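You operate a simulated robot arm through the tools that you are given. There is no shell and no other tool. Be economical: measure what you need, move in short steps, check, and stop when the job is done.

The job below is to be done with a simulated robot arm. You get a single attempt, and the scene is never put back.

JOB
The repair is done: take the REPAIR tag off the LOCK peg and let the suction clear the grille.
Fine: tag on the middle board peg, then mains ON; TABLE damper open, the other two shut; switch the suction off at the end.

The check looks at the end state, three seconds after you hand in, the way a careful person would. Anything else that was tipped, shoved, dropped, spilled or broken makes it a failure.

ROBOT AND FRAMES
A 6-joint arm with a two-finger gripper on a trunk, on a base that drives. Base frame: it is fixed to the floor where the robot stands at the start and does not move with it; the origin is under the middle of the robot, x ahead of it, y to its left, z up. Units: cm, rad, N and s.
It reaches about 129.8 cm from its shoulder. Its first joint turns from -2.601 to 2.601 rad. Places, roughly: dust on the grille [50, -120, 90]; grille [50, -120, 90]; mains switch [70, 0, 130]; middle board peg tip [70, -30, 130]; orange damper [40, -90, 80]; purple damper [40, -50, 80]; suction switch [30, -70, 70]; teal damper [40, -70, 80]. Payload 1.57 kg.
Tool frame: the origin (TCP) lies between the finger pads and is the grasp point; the fingertips stand 2.1 cm ahead of it; z points along the fingers, y is the line along which they close. Largest opening 7 cm; the body of the gripper starts 5 cm behind the TCP.
Orientation is that of the tool frame in the base frame, as [roll, pitch, yaw] about the fixed x, y, z axes, in that order (R = Rz(yaw) Ry(pitch) Rx(roll)). With the fingers straight down and closing along the base's y, the tool's x points along the base's -x, its y along +y and its z along -z.

CONTROLS
- The arm moves only by the tool jog_arm. Its argument "increments" is a list that holds one entry, the list of rows, each a list of 7 numbers: the shift along the base's x, y, z in units of 40 mm (1.0 is 40 mm), then the turn, a rotation vector about the base's x, y, z in units of 4 degrees (1.0 is 4 degrees), then the gripper command, from -1 (shut) to 1 (fully open), values between in proportion. In form: [[[dx, dy, dz, wx, wy, wz, fingers], ...]]. A call has 1 to 8 rows; each row shifts and turns the commanded pose from where the row before left it. A call with a number of a shift or a turn outside -1 to 1 is refused whole. Rows are played at 5 a second. More than 5 cm and 0.15 rad between two rows, or a gripper value outside its range, and nothing of the call is played. Where a pose cannot be reached the arm comes as near as it can. A force on the tool above 70 N (or 10 N above the force at the start of the call, whichever is more), or a blocked arm, ends the call early, and 0.2 s more pass. Each finger halts on what it meets, pressing with about 30 N; the grip force reading is that of the motor and also rises with nothing between the fingers. The clock runs only during rows and for 0.2 s after the last one: add rows that do not move to give the fingers time. It gives the time, the measured TCP pose, the force on the tool (base axes), the opening and the grip force at its end, in the units of the frame above (readings bear some noise), with the torque about the TCP (base axes, N m) and any sound that the robot's microphone picked up, and new pictures: "views" is both (left out), scene, wrist or none.
- Cameras (640 x 400 px; columns grow to the right, rows downward): "scene" is now at [1.67, 9.56, 167.48]; the picture's right is [-0.71, -0.70, 0.00], its down [-0.45, 0.45, -0.77] and it looks along [0.54, -0.55, -0.64] (base axes); focal length 258 px, centre (320, 200). "wrist" rides on the gripper at [7.9, 0.4, -8.1] in the tool frame; the picture's right is [-0.05, 1.00, 0.00], its down [-0.67, -0.04, -0.74] and it looks along [-0.74, -0.04, 0.67] (tool axes); focal length 256 px, centre (320, 200). There is no depth. A picture from a camera that has moved, and an enlarged one, comes with that camera's place and axes in the base frame and with its lens.
- raise_lower(by): slides the trunk up (or, below 0, down) by that many cm; the arm and the scene camera ride with it, the base frame stays. It gives what a move gives, with no picture.
- drive_base(legs): drives the robot by 1 to 6 legs, each [ahead, turn to the left] in cm and rad, along the robot's own axes; the way and the turn of a leg run together, so that a leg with both is an arc; at most 150 cm and 3.142 rad a leg. The arm and the cameras ride along, it lands a little off, and it stops where it bumps. It gives what a move gives, and a new picture of the scene camera.
- head_to(pan, tilt): turns the head with the scene camera to pan (to the left, within 2.705 rad either way) and tilt (down, from -0.506 to 1.204), counted from straight ahead of the robot. It gives what a move gives, and a new picture of the scene camera.
- enlarge(camera, box): a new picture of the part [left, top, right, bottom] of that camera's present view, enlarged. The clock stands still meanwhile.
- job_done(): hands the job in; it is judged then, once.

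Go step by step. Nothing tells you exact positions but the pictures and the camera data: compare them with the known pose of the tool, close in by small moves and look again before you grip or let go. The budget is 120 turns and 260 pictures, counting those below and the enlarged ones. Unless the task says otherwise, let go and move clear before handing in, and close with one line.

The tools are called after ">>>" as a command line: name --argument value ..., lists and objects as JSON in quotes. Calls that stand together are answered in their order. jog_arm: Moves the arm, as the interface text tells. Its arguments: {"type":"object","properties":{"increments":{"type":"array","items":{"type":"array","items":{"type":"array","items":{"type":"number"}}}},"views":{"type":"string","enum":["both","scene","wrist","none"]}},"required":["increments"]} The other tools are called the same way: raise_lower (by) slides the trunk up or down; drive_base (legs) drives the base; head_to (pan, tilt) turns the head that bears the scene camera; enlarge (camera, box) takes an enlarged picture of a part of a camera's view; job_done () hands the job in.

At the start:

```text
t: 0.0
ee_pos: [60.01, -32.31, 99.95]
tool_rot: [3.141, 0.0, -3.13]
ft_force: [0.0, 0.3, 0.2]
ft_torque: [-0.01, -0.02, 0.02]
finger_gap: 6.99
grip_force: 0.1
trunk travel left (down, up): [-68.1, 28.9]
robot x, y, heading: [0.3, -1.18, -0.002]
head pan, tilt: [-0.792, 0.689]
```

scene: 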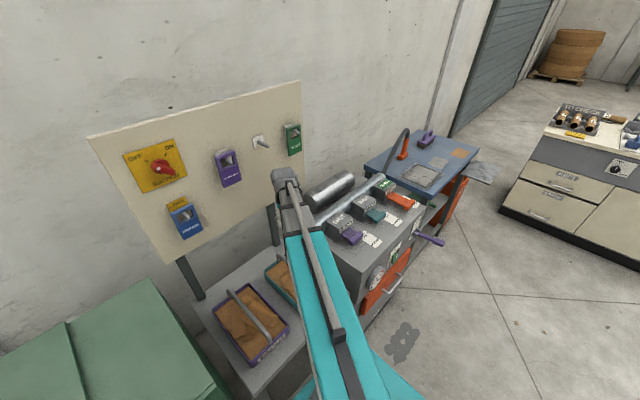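
wrist: 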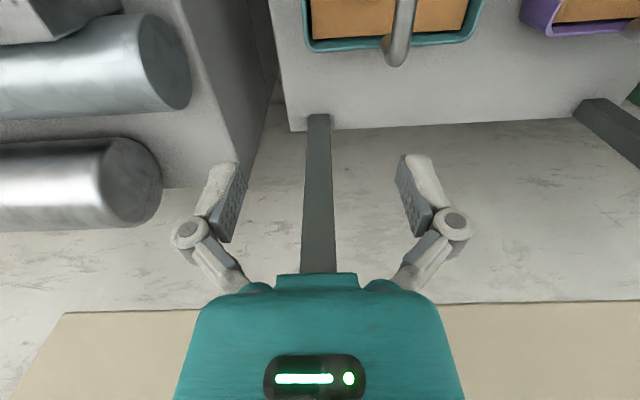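

I see the board with the mains switch, tags on pegs, and the damper block to the right. I'll take enlarged looks at the board and the dampers first.

>>> enlarge --camera "scene" --box '[90, 90, 310, 250]'

>>> enlarge --camera "scene" --box '[300, 120, 500, 300]'

```text
2.50 times, centred on (200, 170) of scene
camera zoom: at [1.67, 9.56, 167.48], right [-0.71, -0.7, 0.0], down [-0.45, 0.45, -0.77], along [0.54, -0.55, -0.64], focal length 645 px, centre (620, 275)
```

zoom: 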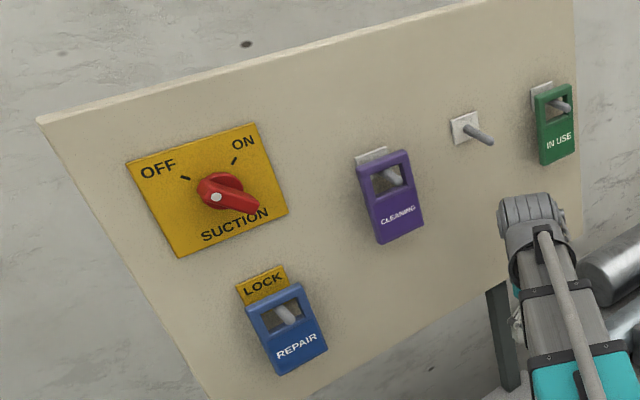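

```text
2.22 times, centred on (400, 210) of scene
camera zoom: at [1.67, 9.56, 167.48], right [-0.71, -0.7, 0.0], down [-0.45, 0.45, -0.77], along [0.54, -0.55, -0.64], focal length 573 px, centre (142, 178)
```

zoom: 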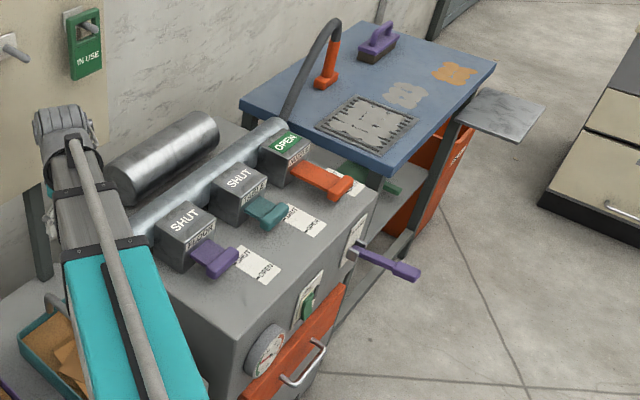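

The labels on the damper boxes are too small here; I enlarge further.

>>> enlarge --camera "scene" --box '[325, 170, 425, 250]'

>>> enlarge --camera "scene" --box '[350, 210, 450, 300]'

>>> enlarge --camera "scene" --box '[120, 130, 200, 190]'

```text
5.00 times, centred on (375, 210) of scene
camera zoom: at [1.67, 9.56, 167.48], right [-0.71, -0.7, 0.0], down [-0.45, 0.45, -0.77], along [0.54, -0.55, -0.64], focal length 1290 px, centre (45, 150)
```

zoom: 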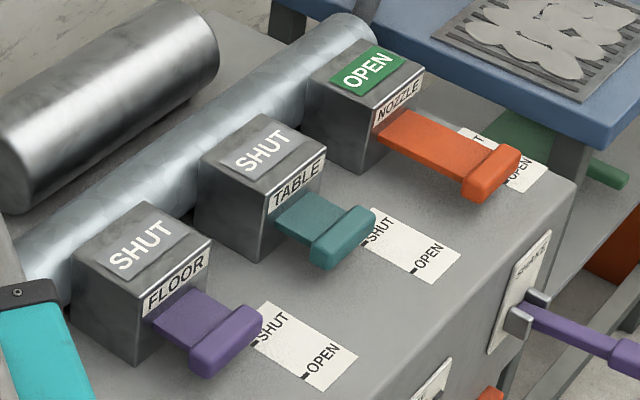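

```text
4.44 times, centred on (400, 255) of scene
camera zoom: at [1.67, 9.56, 167.48], right [-0.71, -0.7, 0.0], down [-0.45, 0.45, -0.77], along [0.54, -0.55, -0.64], focal length 1147 px, centre (-36, -44)
```

zoom: 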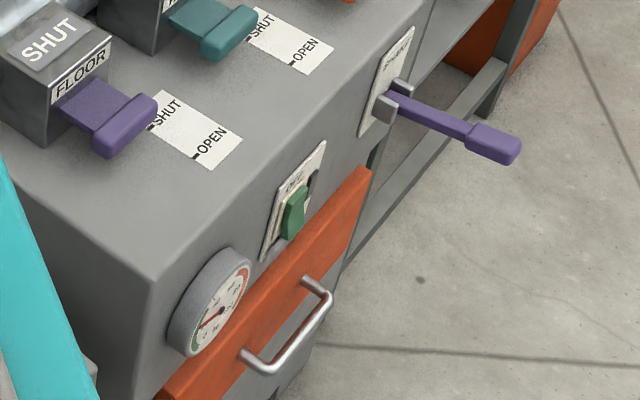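

```text
6.67 times, centred on (160, 160) of scene
camera zoom: at [1.67, 9.56, 167.48], right [-0.71, -0.7, 0.0], down [-0.45, 0.45, -0.77], along [0.54, -0.55, -0.64], focal length 1720 px, centre (1387, 467)
```

zoom: 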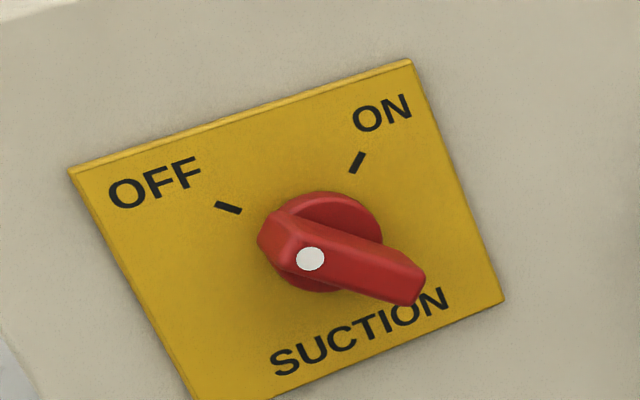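

TABLE is the teal damper (shut), NOZZLE is orange (open), FLOOR is purple (shut); they look like push/pull slides. Now I pull the arm back from the board and begin tipping the gripper to point at the board.

>>> jog_arm --increments '[[[-1, 0.3, 0.2, 0, -1, 0, 1], [-1, 0.5, 0.3, 0, -1, 0, 1], [-1, 0.5, 0.3, 0, -1, 0, 1], [-1, 0.5, 0.3, 0, -1, 0, 1], [-0.5, 0.5, 0.3, 0, -1, 0, 1], [0, 0.5, 0.3, 0, -1, 0, 1], [0, 0.5, 0.3, 0, -1, 0, 1], [0, 0.5, 0.3, 0, -1, 0, 1]]]' --views "none"

>>> jog_arm --increments '[[[0, 0.3, 0.2, 0, -1, 0, 1], [0, 0.3, 0.2, 0, -1, 0, 1], [0, 0.3, 0.2, 0, -1, 0, 1], [0, 0.3, 0.2, 0, -1, 0, 1], [0, 0.3, 0.2, 0, -1, 0, 1], [0, 0, 0.2, 0, -1, 0, 1], [0, 0, 0.2, 0, -1, 0, 1], [0, 0, 0, 0, -1, 0, 1]]]'

```text
t: 1.8
ee_pos: [56.28, -26.99, 102.73]
tool_rot: [-3.138, 0.556, -3.131]
ft_force: [-0.2, 0.3, -0.8]
ft_torque: [0.02, -0.04, 0.02]
finger_gap: 6.99
grip_force: 0.0
out of reach, approached as far as the arm can: row 1, 2, 3, 4, 5, 6, 7, 8
trunk travel left (down, up): [-68.1, 28.9]
robot x, y, heading: [-0.01, -1.37, -0.005]
head pan, tilt: [-0.792, 0.689]
```

```text
t: 3.6
ee_pos: [64.12, -25.51, 110.56]
tool_rot: [-3.118, 1.117, -3.117]
ft_force: [-0.3, 0.2, 0.4]
ft_torque: [0.01, 0.0, -0.01]
finger_gap: 7.04
grip_force: 0.1
out of reach, approached as far as the arm can: row 1, 2, 3, 4, 5, 6, 7, 8
trunk travel left (down, up): [-68.1, 28.9]
robot x, y, heading: [0.07, -1.62, -0.002]
head pan, tilt: [-0.792, 0.689]
camera scene: at [1.67, 9.56, 167.48], right [-0.71, -0.7, 0.0], down [-0.45, 0.45, -0.77], along [0.54, -0.55, -0.64], focal length 258 px, centre (320, 200)
camera wrist: at [53.41, -25.13, 106.96], right [0.02, 1.0, 0.04], down [-0.38, -0.03, 0.93], along [0.93, -0.03, 0.38], focal length 256 px, centre (320, 200)
```

scene: 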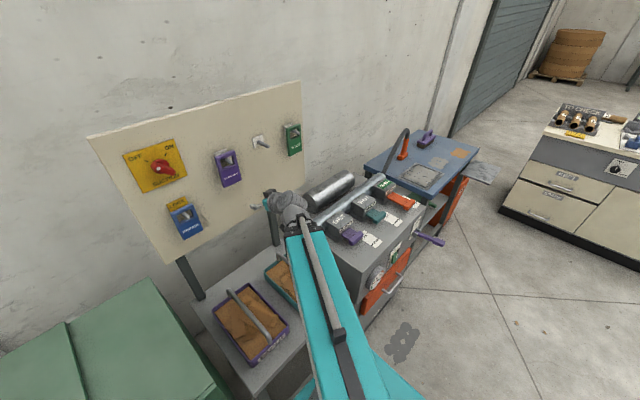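
wrist: 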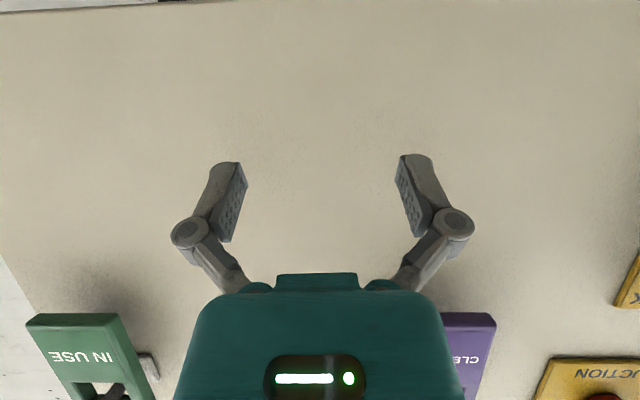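

The arm cannot fold in closer to the robot, so the base should back up. I look behind first.

>>> head_to --pan 2.6 --tilt 0.7

>>> head_to --pan -2.6 --tilt 0.7

```text
t: 6.5
ee_pos: [64.14, -25.47, 110.33]
tool_rot: [-3.121, 1.116, -3.119]
ft_force: [-0.1, 0.5, 0.3]
ft_torque: [0.01, 0.0, 0.0]
finger_gap: 7.02
grip_force: 0.0
trunk travel left (down, up): [-68.1, 28.9]
robot x, y, heading: [0.24, -1.24, 0.001]
head pan, tilt: [2.601, 0.7]
camera scene: at [-11.6, 20.03, 167.39], right [0.52, 0.86, 0.0], down [0.55, -0.33, -0.76], along [-0.66, 0.39, -0.64], focal length 258 px, centre (320, 200)
```

scene: 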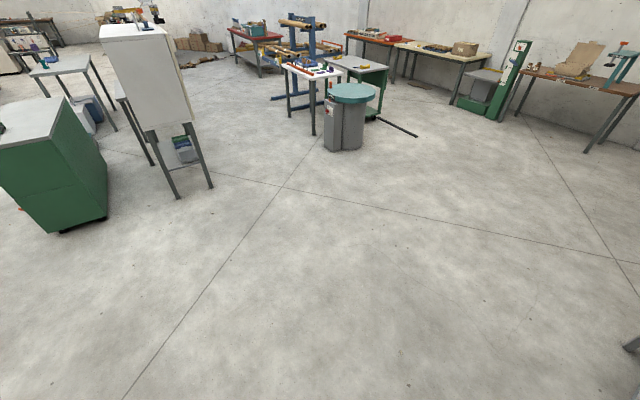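

```text
t: 10.5
ee_pos: [64.19, -25.51, 110.48]
tool_rot: [-3.123, 1.114, -3.118]
ft_force: [-0.5, 0.1, 0.4]
ft_torque: [0.0, 0.0, -0.01]
finger_gap: 7.02
grip_force: 0.1
trunk travel left (down, up): [-68.1, 28.9]
robot x, y, heading: [0.02, -1.21, 0.001]
head pan, tilt: [-2.601, 0.7]
camera scene: at [-11.61, 11.27, 167.39], right [-0.51, 0.86, 0.0], down [0.55, 0.33, -0.76], along [-0.66, -0.39, -0.64], focal length 258 px, centre (320, 200)
```

scene: 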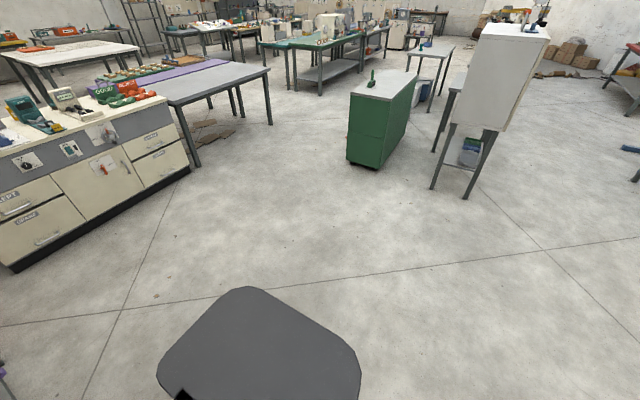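

Clear behind the robot. I back up 40 cm and look again at the work area.

>>> drive_base --legs '[[-40, 0]]'

>>> head_to --pan -0.5 --tilt 0.5

```text
t: 13.5
ee_pos: [23.73, -25.53, 110.34]
tool_rot: [-3.12, 1.116, -3.119]
ft_force: [0.0, 0.0, 0.2]
ft_torque: [0.02, 0.01, 0.0]
finger_gap: 7.01
grip_force: 0.0
trunk travel left (down, up): [-68.1, 28.9]
robot x, y, heading: [-40.59, -1.31, -0.003]
head pan, tilt: [-2.601, 0.7]
camera scene: at [-52.02, 11.34, 167.39], right [-0.51, 0.86, 0.0], down [0.55, 0.33, -0.76], along [-0.66, -0.39, -0.64], focal length 258 px, centre (320, 200)
```

scene: 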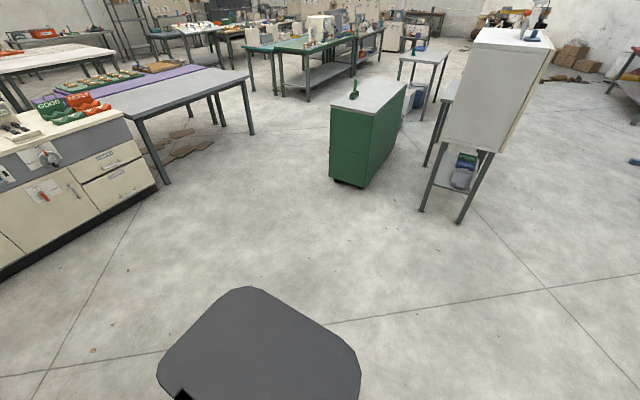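

```text
t: 15.5
ee_pos: [23.6, -25.31, 110.43]
tool_rot: [-3.12, 1.116, -3.118]
ft_force: [0.2, 0.0, 0.6]
ft_torque: [-0.03, 0.0, -0.01]
finger_gap: 6.99
grip_force: 0.0
trunk travel left (down, up): [-68.1, 28.9]
robot x, y, heading: [-40.59, -1.48, -0.0]
head pan, tilt: [-0.499, 0.499]
camera scene: at [-36.75, 11.32, 169.16], right [-0.48, -0.88, 0.0], down [-0.42, 0.23, -0.88], along [0.77, -0.42, -0.48], focal length 258 px, centre (320, 200)
```

scene: 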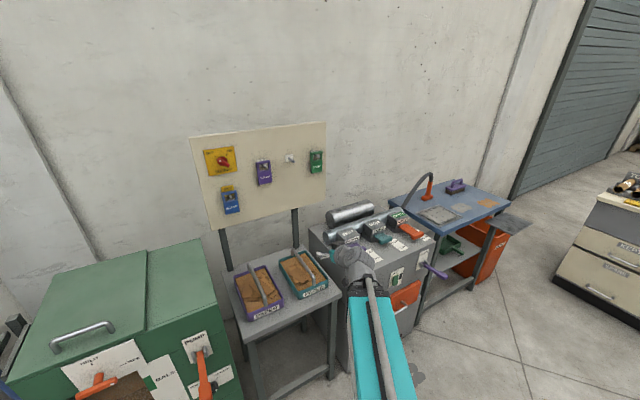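

Good view now. I enlarge the board for triangulation and rotate the gripper level at the same time.

>>> enlarge --camera "scene" --box '[185, 120, 335, 220]'

>>> jog_arm --increments '[[[0.5, 0.5, 0, 0, -1, 0, 1], [0.5, 0.5, 0, 0, -1, 0, 1], [0.5, 0.5, 0, 0, -1, 0, 1], [0.5, 0.5, 0, 0, -1, 0, 1], [0.5, 0.5, 0, 0, -1, 0, 1], [0.5, 0.5, 0, 0, -1, 0, 1], [0, 0.5, 0, 0, -0.5, 0, 1], [0, 0.5, 0, 0, 0, 0, 1]]]'

```text
4.00 times, centred on (260, 170) of scene
camera zoom: at [-36.75, 11.32, 169.16], right [-0.48, -0.88, 0.0], down [-0.42, 0.23, -0.88], along [0.77, -0.42, -0.48], focal length 1032 px, centre (560, 320)
```

zoom: 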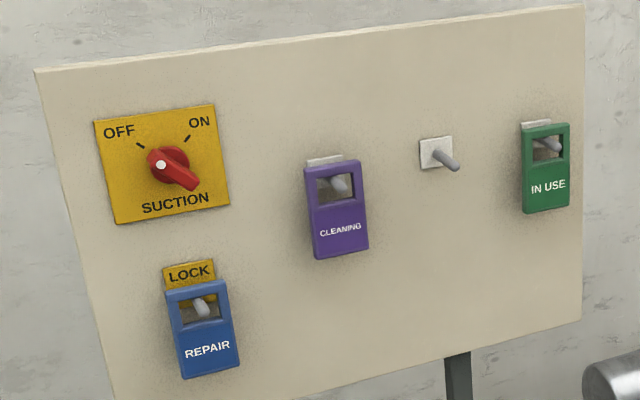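

```text
t: 17.3
ee_pos: [35.81, -9.45, 118.55]
tool_rot: [-1.827, 1.56, -1.828]
ft_force: [0.3, -0.1, -0.2]
ft_torque: [0.02, 0.01, 0.02]
finger_gap: 7.03
grip_force: 0.1
out of reach, approached as far as the arm can: row 1, 2, 3, 4, 5, 6, 7
trunk travel left (down, up): [-68.1, 28.9]
robot x, y, heading: [-40.37, -1.13, -0.001]
head pan, tilt: [-0.499, 0.499]
camera scene: at [-36.75, 11.33, 169.16], right [-0.48, -0.88, 0.0], down [-0.42, 0.23, -0.88], along [0.77, -0.42, -0.48], focal length 258 px, centre (320, 200)
camera wrist: at [27.71, -9.15, 110.74], right [0.0, 1.0, 0.04], down [-0.74, -0.03, 0.67], along [0.67, -0.03, 0.74], focal length 256 px, centre (320, 200)
```

scene: 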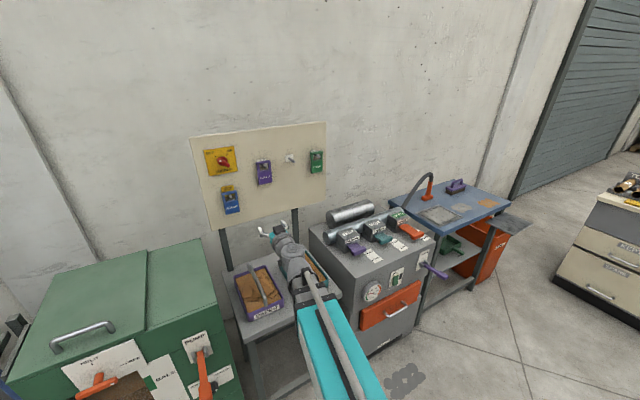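
wrist: 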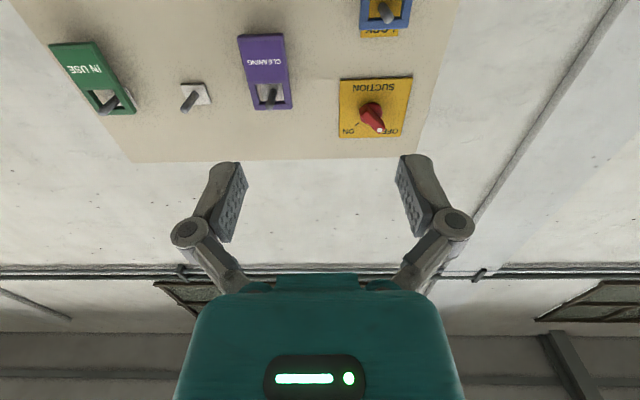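

Triangulated: LOCK peg tip ≈(62,-1.6,119.5), tag spanning z≈111–121, y≈-1.2; middle peg tip ≈(64,-30.7,129.3); knob ≈(67,-1.4,133.5). I approach in front of the REPAIR tag.

>>> jog_arm --increments '[[[0.7, 0.4, -0.2, 0, 0, 0, 1], [0.7, 0.4, -0.3, 0, 0, 0, 1], [0.7, 0.4, -0.3, 0, 0, 0, 1], [0.7, 0.4, -0.3, 0, 0, 0, 1], [0.7, 0.4, 0, 0, 0, 0, 1], [0.5, 0, 0, 0, 0, 0, 1]]]'

```text
t: 18.7
ee_pos: [51.72, -1.42, 118.61]
tool_rot: [-1.679, 1.562, -1.678]
ft_force: [0.1, 0.3, 1.1]
ft_torque: [0.01, -0.02, -0.03]
finger_gap: 7.0
grip_force: 0.0
out of reach, approached as far as the arm can: row 1, 2, 3, 4
trunk travel left (down, up): [-68.1, 28.9]
robot x, y, heading: [-40.59, -1.35, 0.006]
head pan, tilt: [-0.499, 0.499]
camera scene: at [-36.71, 11.34, 169.16], right [-0.48, -0.88, 0.0], down [-0.42, 0.23, -0.88], along [0.77, -0.42, -0.48], focal length 258 px, centre (320, 200)
camera wrist: at [43.66, -1.06, 110.73], right [0.0, 1.0, 0.04], down [-0.74, -0.03, 0.67], along [0.67, -0.03, 0.74], focal length 256 px, centre (320, 200)
```

scene: 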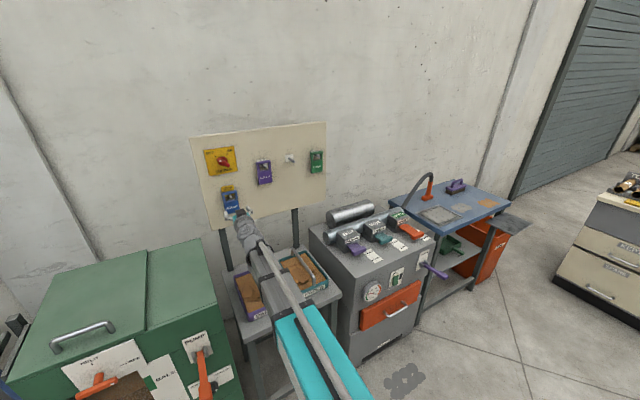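
wrist: 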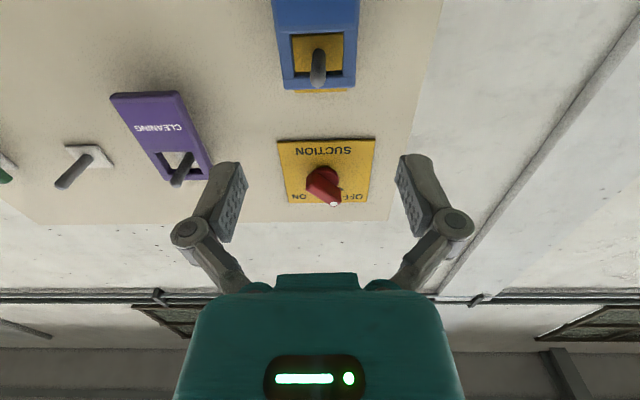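

Aligned sideways. I lower to the tag's solid lower half and approach part way.

>>> jog_arm --increments '[[[0, 0, -0.6, 0, 0, 0, 1], [0.2, 0, -0.55, 0, 0, 0, 1], [0.5, 0, 0, 0, 0, 0, 1], [0.5, 0, 0, 0, 0, 0, 1]]]'

>>> enlarge --camera "scene" --box '[200, 170, 280, 220]'

```text
t: 19.7
ee_pos: [56.33, -1.49, 118.52]
tool_rot: [-1.79, 1.562, -1.79]
ft_force: [0.7, -0.2, 0.0]
ft_torque: [0.01, -0.02, 0.0]
finger_gap: 6.97
grip_force: 0.0
out of reach, approached as far as the arm can: row 1, 2
trunk travel left (down, up): [-68.1, 28.9]
robot x, y, heading: [-40.46, -1.11, -0.004]
head pan, tilt: [-0.499, 0.499]
camera scene: at [-36.7, 11.33, 169.16], right [-0.48, -0.88, 0.0], down [-0.42, 0.23, -0.88], along [0.77, -0.42, -0.48], focal length 258 px, centre (320, 200)
camera wrist: at [48.23, -1.09, 110.72], right [0.0, 1.0, 0.04], down [-0.74, -0.03, 0.67], along [0.67, -0.03, 0.74], focal length 256 px, centre (320, 200)
```

scene: 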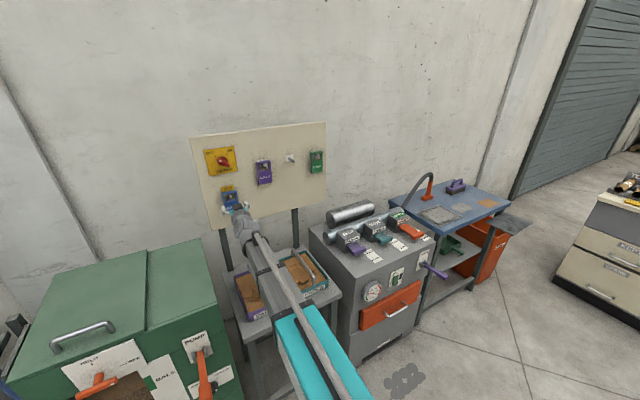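
wrist: 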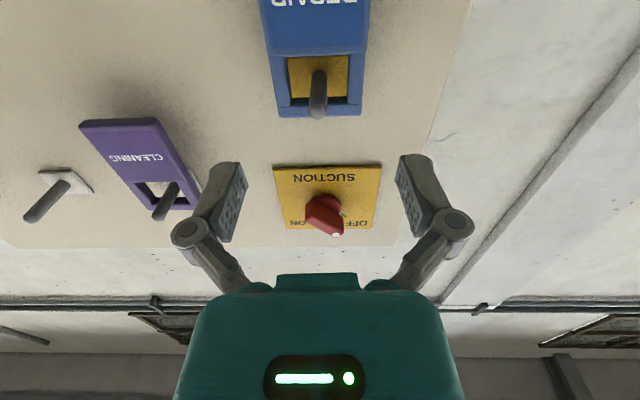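

```text
8.00 times, centred on (240, 195) of scene
camera zoom: at [-36.7, 11.33, 169.16], right [-0.48, -0.88, 0.0], down [-0.42, 0.23, -0.88], along [0.77, -0.42, -0.48], focal length 2064 px, centre (960, 240)
```

zoom: 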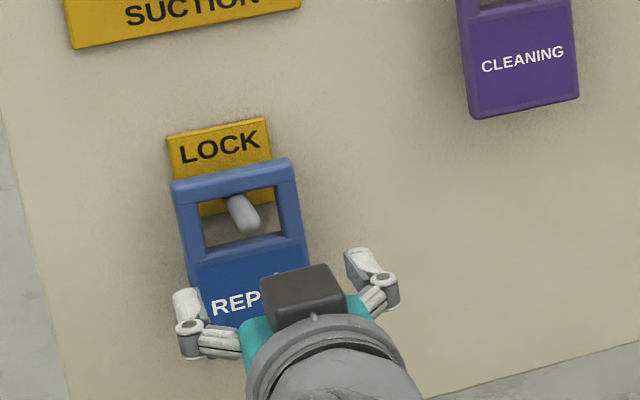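

The arm won't go lower with this trunk height, so I lower the trunk 4.5 cm.

>>> raise_lower --by -4.5

>>> jog_arm --increments '[[[0.5, 0, 0, 0, 0, 0, 1], [0.4, 0, 0, 0, 0, 0, 1]]]'

>>> enlarge --camera "scene" --box '[200, 160, 280, 210]'

```text
t: 20.6
ee_pos: [56.32, -1.45, 114.02]
tool_rot: [-1.76, 1.56, -1.763]
ft_force: [-0.5, 0.6, -0.3]
ft_torque: [0.01, 0.02, 0.02]
finger_gap: 7.03
grip_force: 0.1
trunk travel left (down, up): [-63.6, 33.4]
robot x, y, heading: [-40.37, -1.36, -0.006]
head pan, tilt: [-0.499, 0.499]
```

```text
t: 21.2
ee_pos: [59.85, -1.43, 113.96]
tool_rot: [-1.786, 1.564, -1.79]
ft_force: [0.2, 1.0, 0.0]
ft_torque: [-0.01, 0.01, 0.01]
finger_gap: 6.99
grip_force: 0.0
trunk travel left (down, up): [-63.6, 33.4]
robot x, y, heading: [-40.48, -1.1, 0.001]
head pan, tilt: [-0.499, 0.499]
camera scene: at [-36.71, 11.33, 164.66], right [-0.48, -0.88, 0.0], down [-0.42, 0.23, -0.88], along [0.77, -0.42, -0.48], focal length 258 px, centre (320, 200)
camera wrist: at [51.81, -1.06, 106.22], right [0.0, 1.0, 0.04], down [-0.74, -0.03, 0.67], along [0.67, -0.03, 0.74], focal length 256 px, centre (320, 200)
```

scene: 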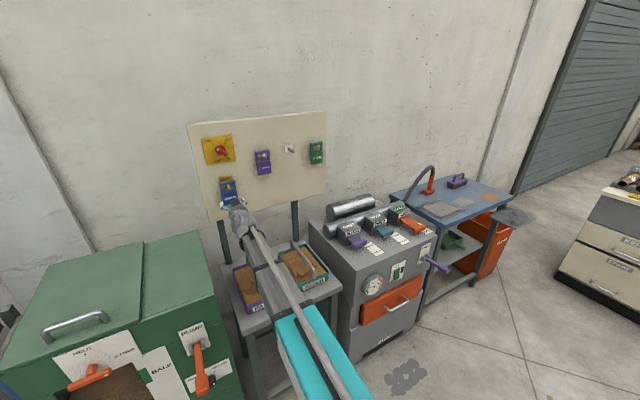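
wrist: 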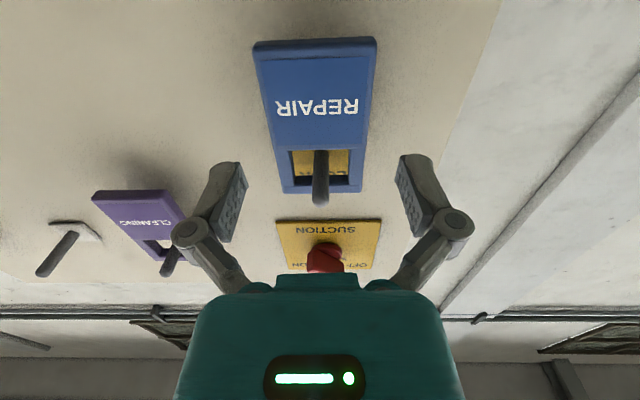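

```text
8.00 times, centred on (240, 185) of scene
camera zoom: at [-36.71, 11.33, 164.66], right [-0.48, -0.88, 0.0], down [-0.42, 0.23, -0.88], along [0.77, -0.42, -0.48], focal length 2064 px, centre (960, 320)
```

zoom: 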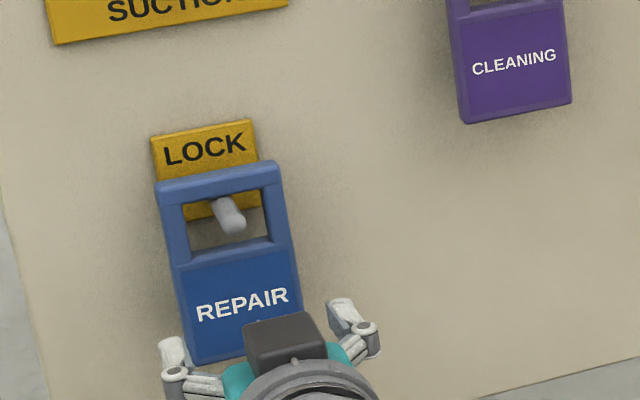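

Tag front is at x≈66, y≈-1.46, z 110–120; fingers will straddle it. I advance so the pads are at the tag's plane, still open.

>>> jog_arm --increments '[[[0.5, 0, 0, 0, 0, 0, 1], [0.5, 0, 0, 0, 0, 0, 1], [0.35, 0, 0, 0, 0, 0, 1]]]'

>>> enlarge --camera "scene" --box '[200, 160, 280, 210]'

```text
t: 22.0
ee_pos: [65.29, -1.46, 113.95]
tool_rot: [-1.774, 1.561, -1.773]
ft_force: [-0.2, 0.2, 0.0]
ft_torque: [0.0, -0.01, 0.02]
finger_gap: 6.99
grip_force: 0.0
trunk travel left (down, up): [-63.6, 33.4]
robot x, y, heading: [-40.28, -0.93, -0.003]
head pan, tilt: [-0.499, 0.499]
camera scene: at [-36.72, 11.33, 164.66], right [-0.48, -0.88, 0.0], down [-0.42, 0.23, -0.88], along [0.77, -0.42, -0.48], focal length 258 px, centre (320, 200)
camera wrist: at [57.2, -1.09, 106.23], right [0.0, 1.0, 0.04], down [-0.74, -0.03, 0.67], along [0.67, -0.03, 0.74], focal length 256 px, centre (320, 200)
```

scene: 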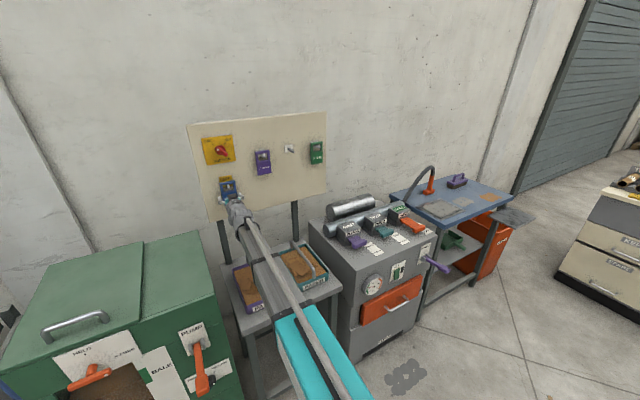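
wrist: 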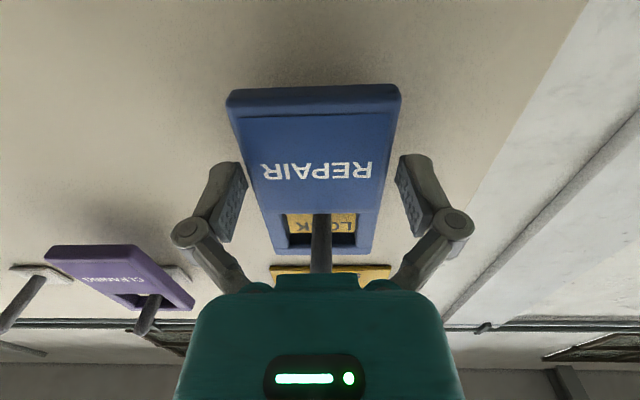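

```text
8.00 times, centred on (240, 185) of scene
camera zoom: at [-36.72, 11.33, 164.66], right [-0.48, -0.88, 0.0], down [-0.42, 0.23, -0.88], along [0.77, -0.42, -0.48], focal length 2064 px, centre (960, 320)
```

zoom: 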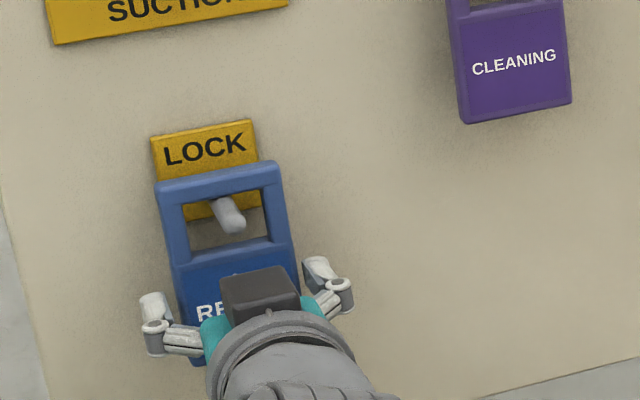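

Pads nearly at the tag plane; I advance 0.9 cm and close gently.

>>> jog_arm --increments '[[[0.22, 0, 0, 0, 0, 0, 1], [0, 0, 0, 0, 0, 0, 0.4], [0, 0, 0, 0, 0, 0, 0.2], [0, 0, 0, 0, 0, 0, -0.2], [0, 0, 0, 0, 0, 0, -0.2]]]'

>>> enlarge --camera "scene" --box '[200, 160, 280, 210]'

```text
t: 23.2
ee_pos: [66.22, -1.42, 114.12]
tool_rot: [-1.795, 1.558, -1.796]
ft_force: [-0.4, 0.4, 0.3]
ft_torque: [0.02, -0.01, -0.02]
finger_gap: 6.06
grip_force: 30.1
trunk travel left (down, up): [-63.6, 33.4]
robot x, y, heading: [-40.5, -0.96, -0.001]
head pan, tilt: [-0.499, 0.499]
camera scene: at [-36.71, 11.33, 164.66], right [-0.48, -0.88, 0.0], down [-0.42, 0.23, -0.88], along [0.77, -0.42, -0.48], focal length 258 px, centre (320, 200)
camera wrist: at [58.07, -1.1, 106.22], right [0.0, 1.0, 0.04], down [-0.74, -0.03, 0.67], along [0.67, -0.03, 0.74], focal length 256 px, centre (320, 200)
```

scene: 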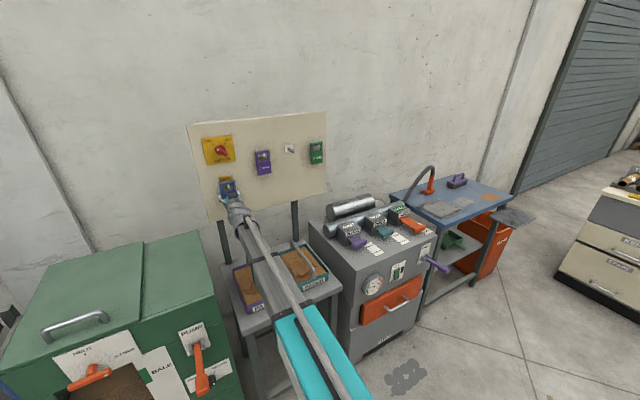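
wrist: 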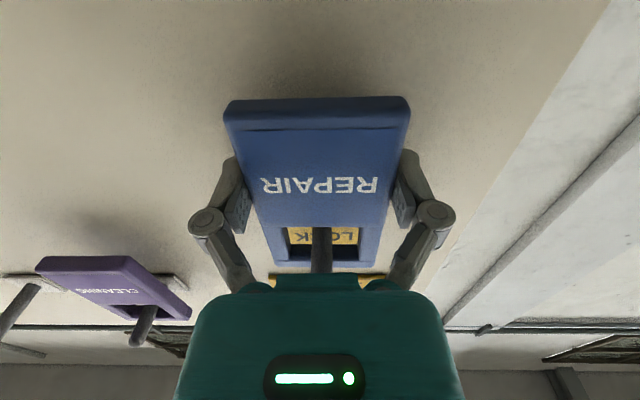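

```text
8.00 times, centred on (240, 185) of scene
camera zoom: at [-36.71, 11.33, 164.66], right [-0.48, -0.88, 0.0], down [-0.42, 0.23, -0.88], along [0.77, -0.42, -0.48], focal length 2064 px, centre (960, 320)
```

zoom: 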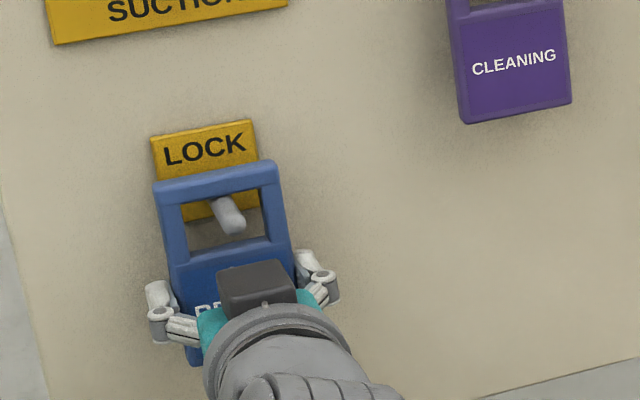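

The tag is held (gap 6.06). I lift 0.9 cm to center the window on the peg and check.

>>> jog_arm --increments '[[[0, 0, 0.12, 0, 0, 0, -0.3], [0, 0, 0.11, 0, 0, 0, -0.3]]]' --views "wrist"

>>> enlarge --camera "scene" --box '[200, 160, 280, 210]'

```text
t: 23.8
ee_pos: [66.25, -1.34, 114.19]
tool_rot: [-1.795, 1.561, -1.795]
ft_force: [0.5, -0.1, 0.5]
ft_torque: [0.02, -0.02, 0.01]
finger_gap: 6.06
grip_force: 29.9
out of reach, approached as far as the arm can: row 1, 2
trunk travel left (down, up): [-63.6, 33.4]
robot x, y, heading: [-40.53, -1.24, 0.001]
head pan, tilt: [-0.499, 0.499]
camera wrist: at [58.06, -1.1, 106.22], right [0.0, 1.0, 0.04], down [-0.74, -0.03, 0.67], along [0.67, -0.03, 0.74], focal length 256 px, centre (320, 200)
```

wrist: 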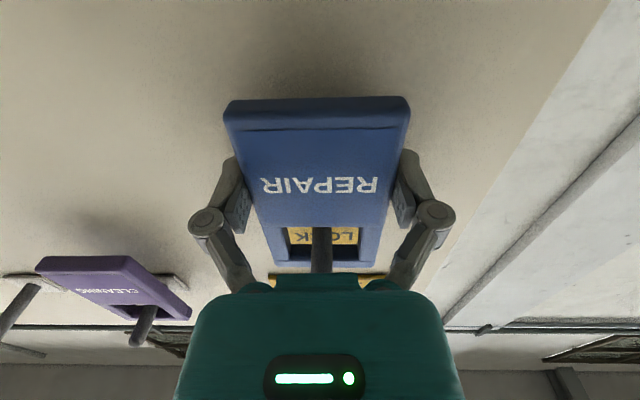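

```text
8.00 times, centred on (240, 185) of scene
camera zoom: at [-36.71, 11.33, 164.66], right [-0.48, -0.88, 0.0], down [-0.42, 0.23, -0.88], along [0.77, -0.42, -0.48], focal length 2064 px, centre (960, 320)
```

zoom: 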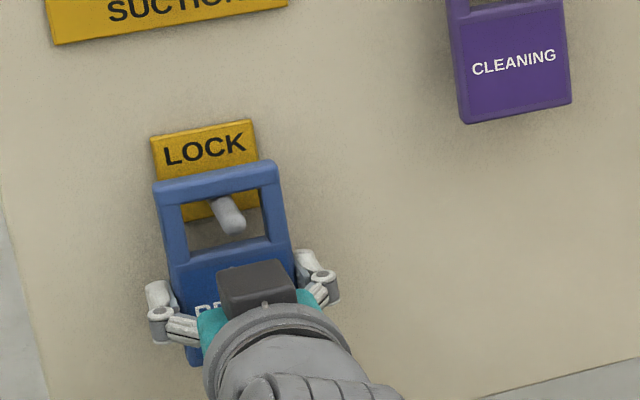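

At the reach edge, so I lift with the trunk instead.

>>> raise_lower --by 0.9

>>> enlarge --camera "scene" --box '[200, 160, 280, 210]'

>>> enlarge --camera "wrist" --box '[180, 80, 460, 290]'

```text
t: 24.4
ee_pos: [66.3, -1.5, 114.91]
tool_rot: [-1.805, 1.559, -1.808]
ft_force: [0.3, -0.2, -0.4]
ft_torque: [0.03, 0.02, 0.01]
finger_gap: 6.06
grip_force: 30.0
trunk travel left (down, up): [-64.5, 32.5]
robot x, y, heading: [-40.26, -1.18, 0.001]
head pan, tilt: [-0.499, 0.499]
```

```text
8.00 times, centred on (240, 185) of scene
camera zoom: at [-36.7, 11.33, 165.57], right [-0.48, -0.88, 0.0], down [-0.42, 0.23, -0.88], along [0.77, -0.42, -0.48], focal length 2064 px, centre (960, 320)
```

zoom: 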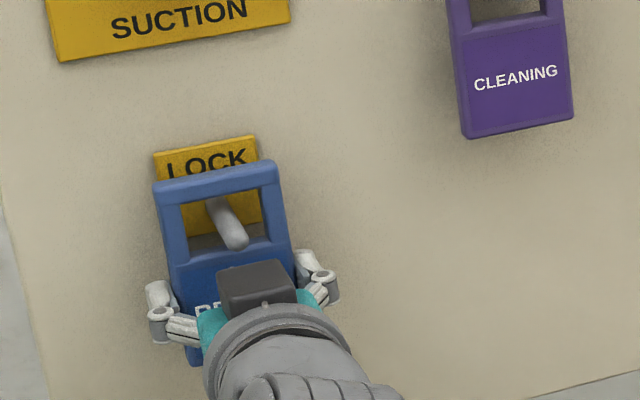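

```text
1.90 times, centred on (320, 185) of wrist
camera zoom: at [58.07, -1.1, 107.12], right [0.0, 1.0, 0.04], down [-0.74, -0.03, 0.67], along [0.67, -0.03, 0.74], focal length 488 px, centre (320, 229)
```

zoom: 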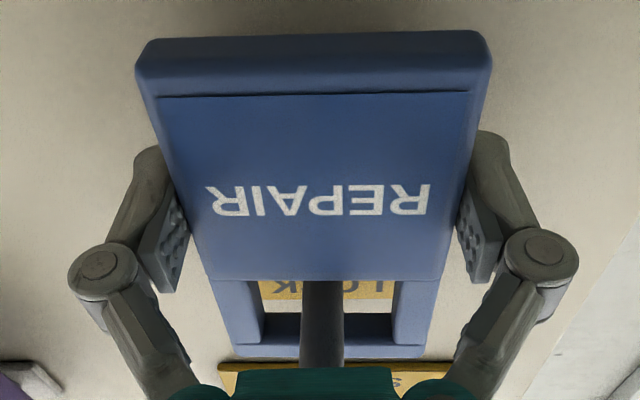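

Lift clean, peg is mid-window. I pull straight back off the peg.

>>> jog_arm --increments '[[[-0.25, 0, 0, 0, 0, 0, -0.3], [-0.25, 0, 0, 0, 0, 0, -0.3], [-0.25, 0, 0, 0, 0, 0, -0.3], [-0.25, 0, 0, 0, 0, 0, -0.3]]]' --views "wrist"

>>> enlarge --camera "scene" --box '[200, 160, 280, 210]'

```text
t: 25.4
ee_pos: [62.13, -1.57, 115.17]
tool_rot: [-1.779, 1.56, -1.783]
ft_force: [0.7, 0.0, -1.1]
ft_torque: [0.01, -0.01, 0.04]
finger_gap: 6.05
grip_force: 30.0
trunk travel left (down, up): [-64.5, 32.5]
robot x, y, heading: [-40.65, -1.29, -0.004]
head pan, tilt: [-0.499, 0.499]
camera wrist: at [54.04, -1.13, 107.13], right [0.0, 1.0, 0.04], down [-0.74, -0.03, 0.67], along [0.67, -0.03, 0.74], focal length 256 px, centre (320, 200)
```

wrist: 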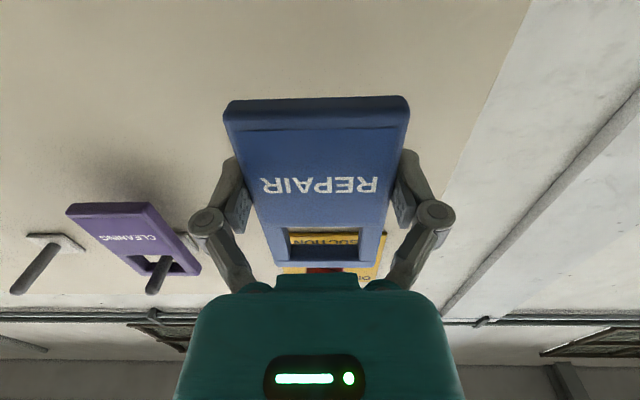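

```text
8.00 times, centred on (240, 185) of scene
camera zoom: at [-36.73, 11.33, 165.56], right [-0.48, -0.88, 0.0], down [-0.42, 0.23, -0.88], along [0.77, -0.42, -0.48], focal length 2064 px, centre (960, 320)
```

zoom: 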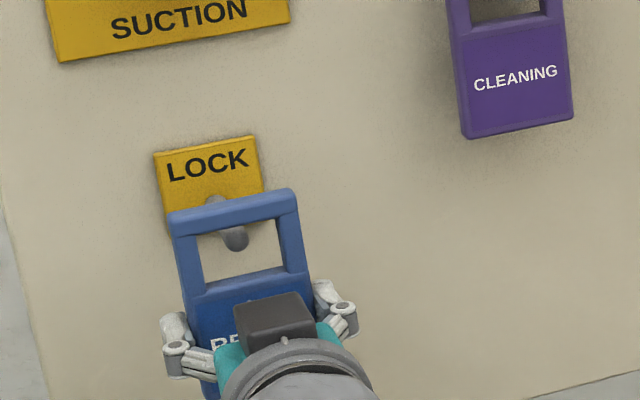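

The tag is off the peg. I retract 6 cm and move across toward the middle peg, raising with the trunk.

>>> jog_arm --increments '[[[-0.7, 0, 0, 0, 0, 0, -0.3], [-0.8, 0, 0, 0, 0, 0, -0.3], [0, -0.8, 0, 0, 0, 0, -0.3], [0, -0.8, 0, 0, 0, 0, -0.3], [0, -0.8, 0, 0, 0, 0, -0.3], [0, -0.8, 0, 0, 0, 0, -0.3], [0, -0.8, 0, 0, 0, 0, -0.3], [0, -0.8, 0, 0, 0, 0, -0.3]]]' --views "none"

>>> raise_lower --by 10

>>> jog_arm --increments '[[[0, -0.8, 0, 0, 0, 0, -0.3], [0, -0.8, 0, 0, 0, 0, -0.3], [0, -0.6, 0, 0, 0, 0, -0.3]]]'

```text
t: 27.2
ee_pos: [56.23, -19.06, 114.88]
tool_rot: [-2.03, 1.56, -2.028]
ft_force: [0.9, -0.1, 0.2]
ft_torque: [0.01, -0.01, 0.0]
finger_gap: 6.07
grip_force: 30.3
out of reach, approached as far as the arm can: row 3
trunk travel left (down, up): [-64.5, 32.5]
robot x, y, heading: [-39.83, -1.17, -0.001]
head pan, tilt: [-0.499, 0.499]
```

```text
t: 28.5
ee_pos: [56.32, -19.1, 124.79]
tool_rot: [-2.032, 1.561, -2.035]
ft_force: [-0.5, 0.1, -1.1]
ft_torque: [-0.01, 0.01, -0.03]
finger_gap: 6.05
grip_force: 29.9
trunk travel left (down, up): [-74.5, 22.5]
robot x, y, heading: [-40.38, -1.36, -0.002]
head pan, tilt: [-0.499, 0.499]
```

```text
t: 29.3
ee_pos: [56.2, -27.92, 124.86]
tool_rot: [-2.085, 1.562, -2.083]
ft_force: [-0.4, 0.1, -1.6]
ft_torque: [-0.01, 0.0, 0.0]
finger_gap: 6.06
grip_force: 30.2
trunk travel left (down, up): [-74.5, 22.5]
robot x, y, heading: [-40.41, -1.15, -0.004]
head pan, tilt: [-0.499, 0.499]
camera scene: at [-36.72, 11.3, 175.56], right [-0.48, -0.88, 0.0], down [-0.42, 0.23, -0.88], along [0.77, -0.42, -0.48], focal length 258 px, centre (320, 200)
camera wrist: at [48.08, -27.55, 117.09], right [0.0, 1.0, 0.04], down [-0.74, -0.03, 0.67], along [0.67, -0.03, 0.74], focal length 256 px, centre (320, 200)
```

scene: 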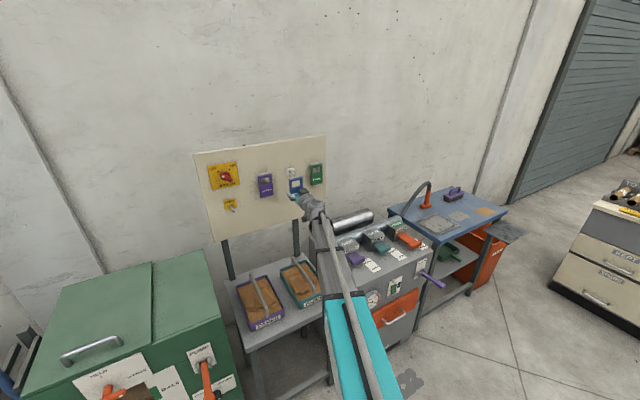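
wrist: 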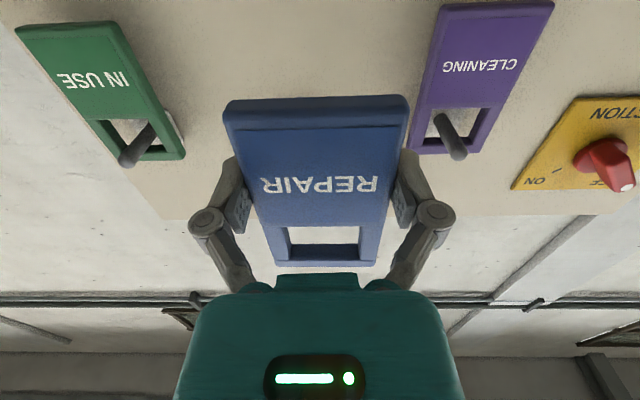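

Side pegs measured symmetric around y≈-30.5, z≈129. I shift 2.6 cm to align and check with zooms.

>>> jog_arm --increments '[[[0, -0.65, 0, 0, 0, 0, -0.3], [0, 0, 0, 0, 0, 0, -0.3]]]' --views "wrist"

>>> enlarge --camera "scene" --box '[250, 150, 340, 210]'

>>> enlarge --camera "wrist" --box '[230, 200, 410, 300]'

```text
t: 29.9
ee_pos: [56.22, -30.6, 124.87]
tool_rot: [-2.074, 1.561, -2.076]
ft_force: [1.4, 0.1, -0.5]
ft_torque: [0.03, -0.02, 0.02]
finger_gap: 6.07
grip_force: 29.8
trunk travel left (down, up): [-74.5, 22.5]
robot x, y, heading: [-40.36, -1.36, -0.008]
head pan, tilt: [-0.499, 0.499]
camera wrist: at [48.1, -30.14, 117.09], right [0.0, 1.0, 0.04], down [-0.74, -0.03, 0.67], along [0.67, -0.03, 0.74], focal length 256 px, centre (320, 200)
```

wrist: 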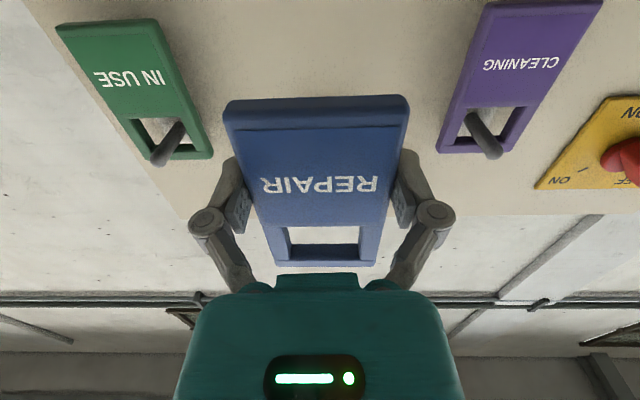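

```text
6.67 times, centred on (295, 180) of scene
camera zoom: at [-36.72, 11.28, 175.57], right [-0.48, -0.88, 0.0], down [-0.42, 0.23, -0.88], along [0.77, -0.42, -0.48], focal length 1720 px, centre (487, 333)
```

zoom: 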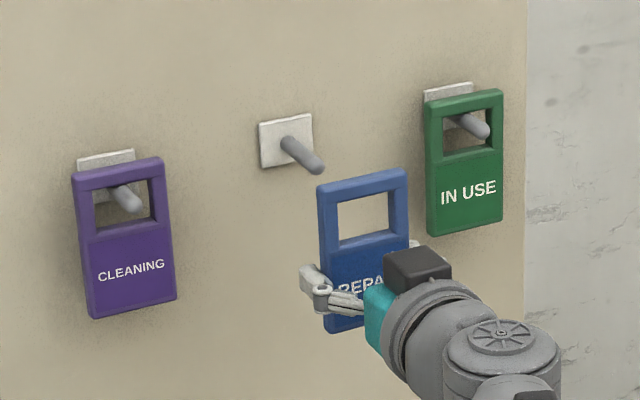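

```text
3.56 times, centred on (320, 250) of wrist
camera zoom: at [48.1, -30.14, 117.09], right [0.0, 1.0, 0.04], down [-0.74, -0.03, 0.67], along [0.67, -0.03, 0.74], focal length 910 px, centre (320, 22)
```

zoom: 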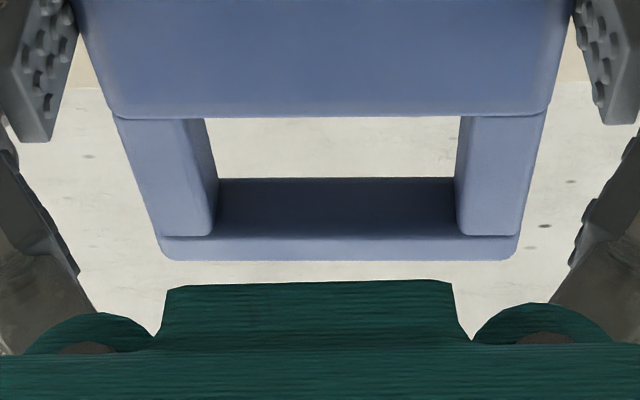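

Alignment is good; peg would pass about 0.5 cm above window center. Reach is short, so I retract the arm a bit, drive forward 12 cm, and raise 0.5 cm.

>>> jog_arm --increments '[[[-0.8, 0, 0.06, 0, 0, 0, -0.3], [-0.8, 0, 0.06, 0, 0, 0, -0.3], [-0.6, 0, 0, 0, 0, 0, -0.3]]]' --views "none"

>>> drive_base --legs '[[10, 0]]'

>>> enlarge --camera "scene" --box '[240, 140, 340, 210]'

```text
t: 30.7
ee_pos: [47.32, -30.45, 124.93]
tool_rot: [-1.96, 1.561, -1.963]
ft_force: [0.8, -0.8, -0.1]
ft_torque: [0.0, 0.02, -0.03]
finger_gap: 6.05
grip_force: 29.8
out of reach, approached as far as the arm can: row 2
trunk travel left (down, up): [-74.5, 22.5]
robot x, y, heading: [-40.15, -1.2, 0.002]
head pan, tilt: [-0.499, 0.499]
```

```text
t: 31.9
ee_pos: [57.44, -30.39, 124.92]
tool_rot: [-2.005, 1.562, -2.006]
ft_force: [0.5, 0.0, -0.3]
ft_torque: [0.01, 0.01, 0.03]
finger_gap: 6.06
grip_force: 30.0
trunk travel left (down, up): [-74.5, 22.5]
robot x, y, heading: [-30.4, -1.5, -0.004]
head pan, tilt: [-0.499, 0.499]
camera scene: at [-26.6, 11.29, 175.56], right [-0.48, -0.88, 0.0], down [-0.42, 0.23, -0.88], along [0.77, -0.42, -0.48], focal length 258 px, centre (320, 200)
```

scene: 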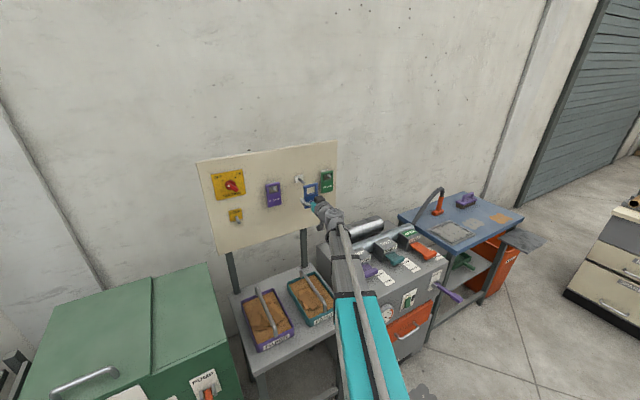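

```text
5.71 times, centred on (290, 175) of scene
camera zoom: at [-26.6, 11.29, 175.56], right [-0.48, -0.88, 0.0], down [-0.42, 0.23, -0.88], along [0.77, -0.42, -0.48], focal length 1474 px, centre (491, 343)
```

zoom: 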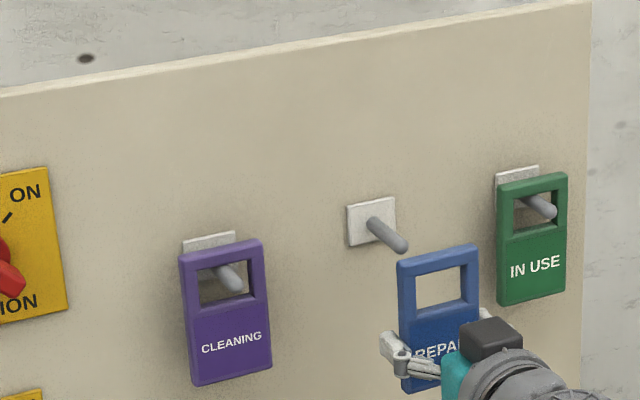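

Raise 0.5 cm and step forward so the window just reaches the peg tip.

>>> raise_lower --by 0.4

>>> jog_arm --increments '[[[0.5, 0, 0, 0, 0, 0, -0.3], [0.5, 0, 0, 0, 0, 0, -0.3]]]' --views "wrist"

>>> enlarge --camera "scene" --box '[260, 160, 340, 210]'

```text
t: 32.5
ee_pos: [57.49, -30.49, 125.3]
tool_rot: [-1.976, 1.559, -1.978]
ft_force: [0.7, 0.1, -1.1]
ft_torque: [0.01, 0.03, -0.01]
finger_gap: 6.05
grip_force: 29.4
trunk travel left (down, up): [-74.9, 22.1]
robot x, y, heading: [-30.19, -1.06, -0.003]
head pan, tilt: [-0.499, 0.499]
```

```text
t: 33.1
ee_pos: [61.64, -30.6, 125.37]
tool_rot: [-2.036, 1.561, -2.035]
ft_force: [-1.0, -1.0, -1.0]
ft_torque: [-0.02, -0.03, 0.0]
finger_gap: 6.09
grip_force: 30.3
trunk travel left (down, up): [-74.9, 22.1]
robot x, y, heading: [-30.13, -1.39, -0.001]
head pan, tilt: [-0.499, 0.499]
camera wrist: at [53.44, -30.16, 117.49], right [0.0, 1.0, 0.04], down [-0.74, -0.03, 0.67], along [0.67, -0.03, 0.74], focal length 256 px, centre (320, 200)
```

wrist: 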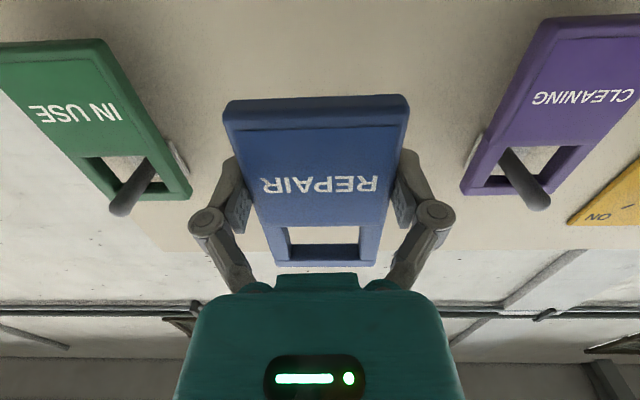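

```text
8.00 times, centred on (300, 185) of scene
camera zoom: at [-26.62, 11.3, 175.96], right [-0.48, -0.88, 0.0], down [-0.42, 0.23, -0.88], along [0.77, -0.42, -0.48], focal length 2064 px, centre (480, 320)
```

zoom: 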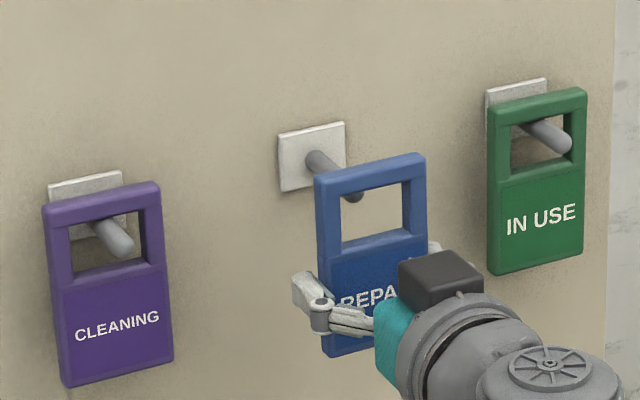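

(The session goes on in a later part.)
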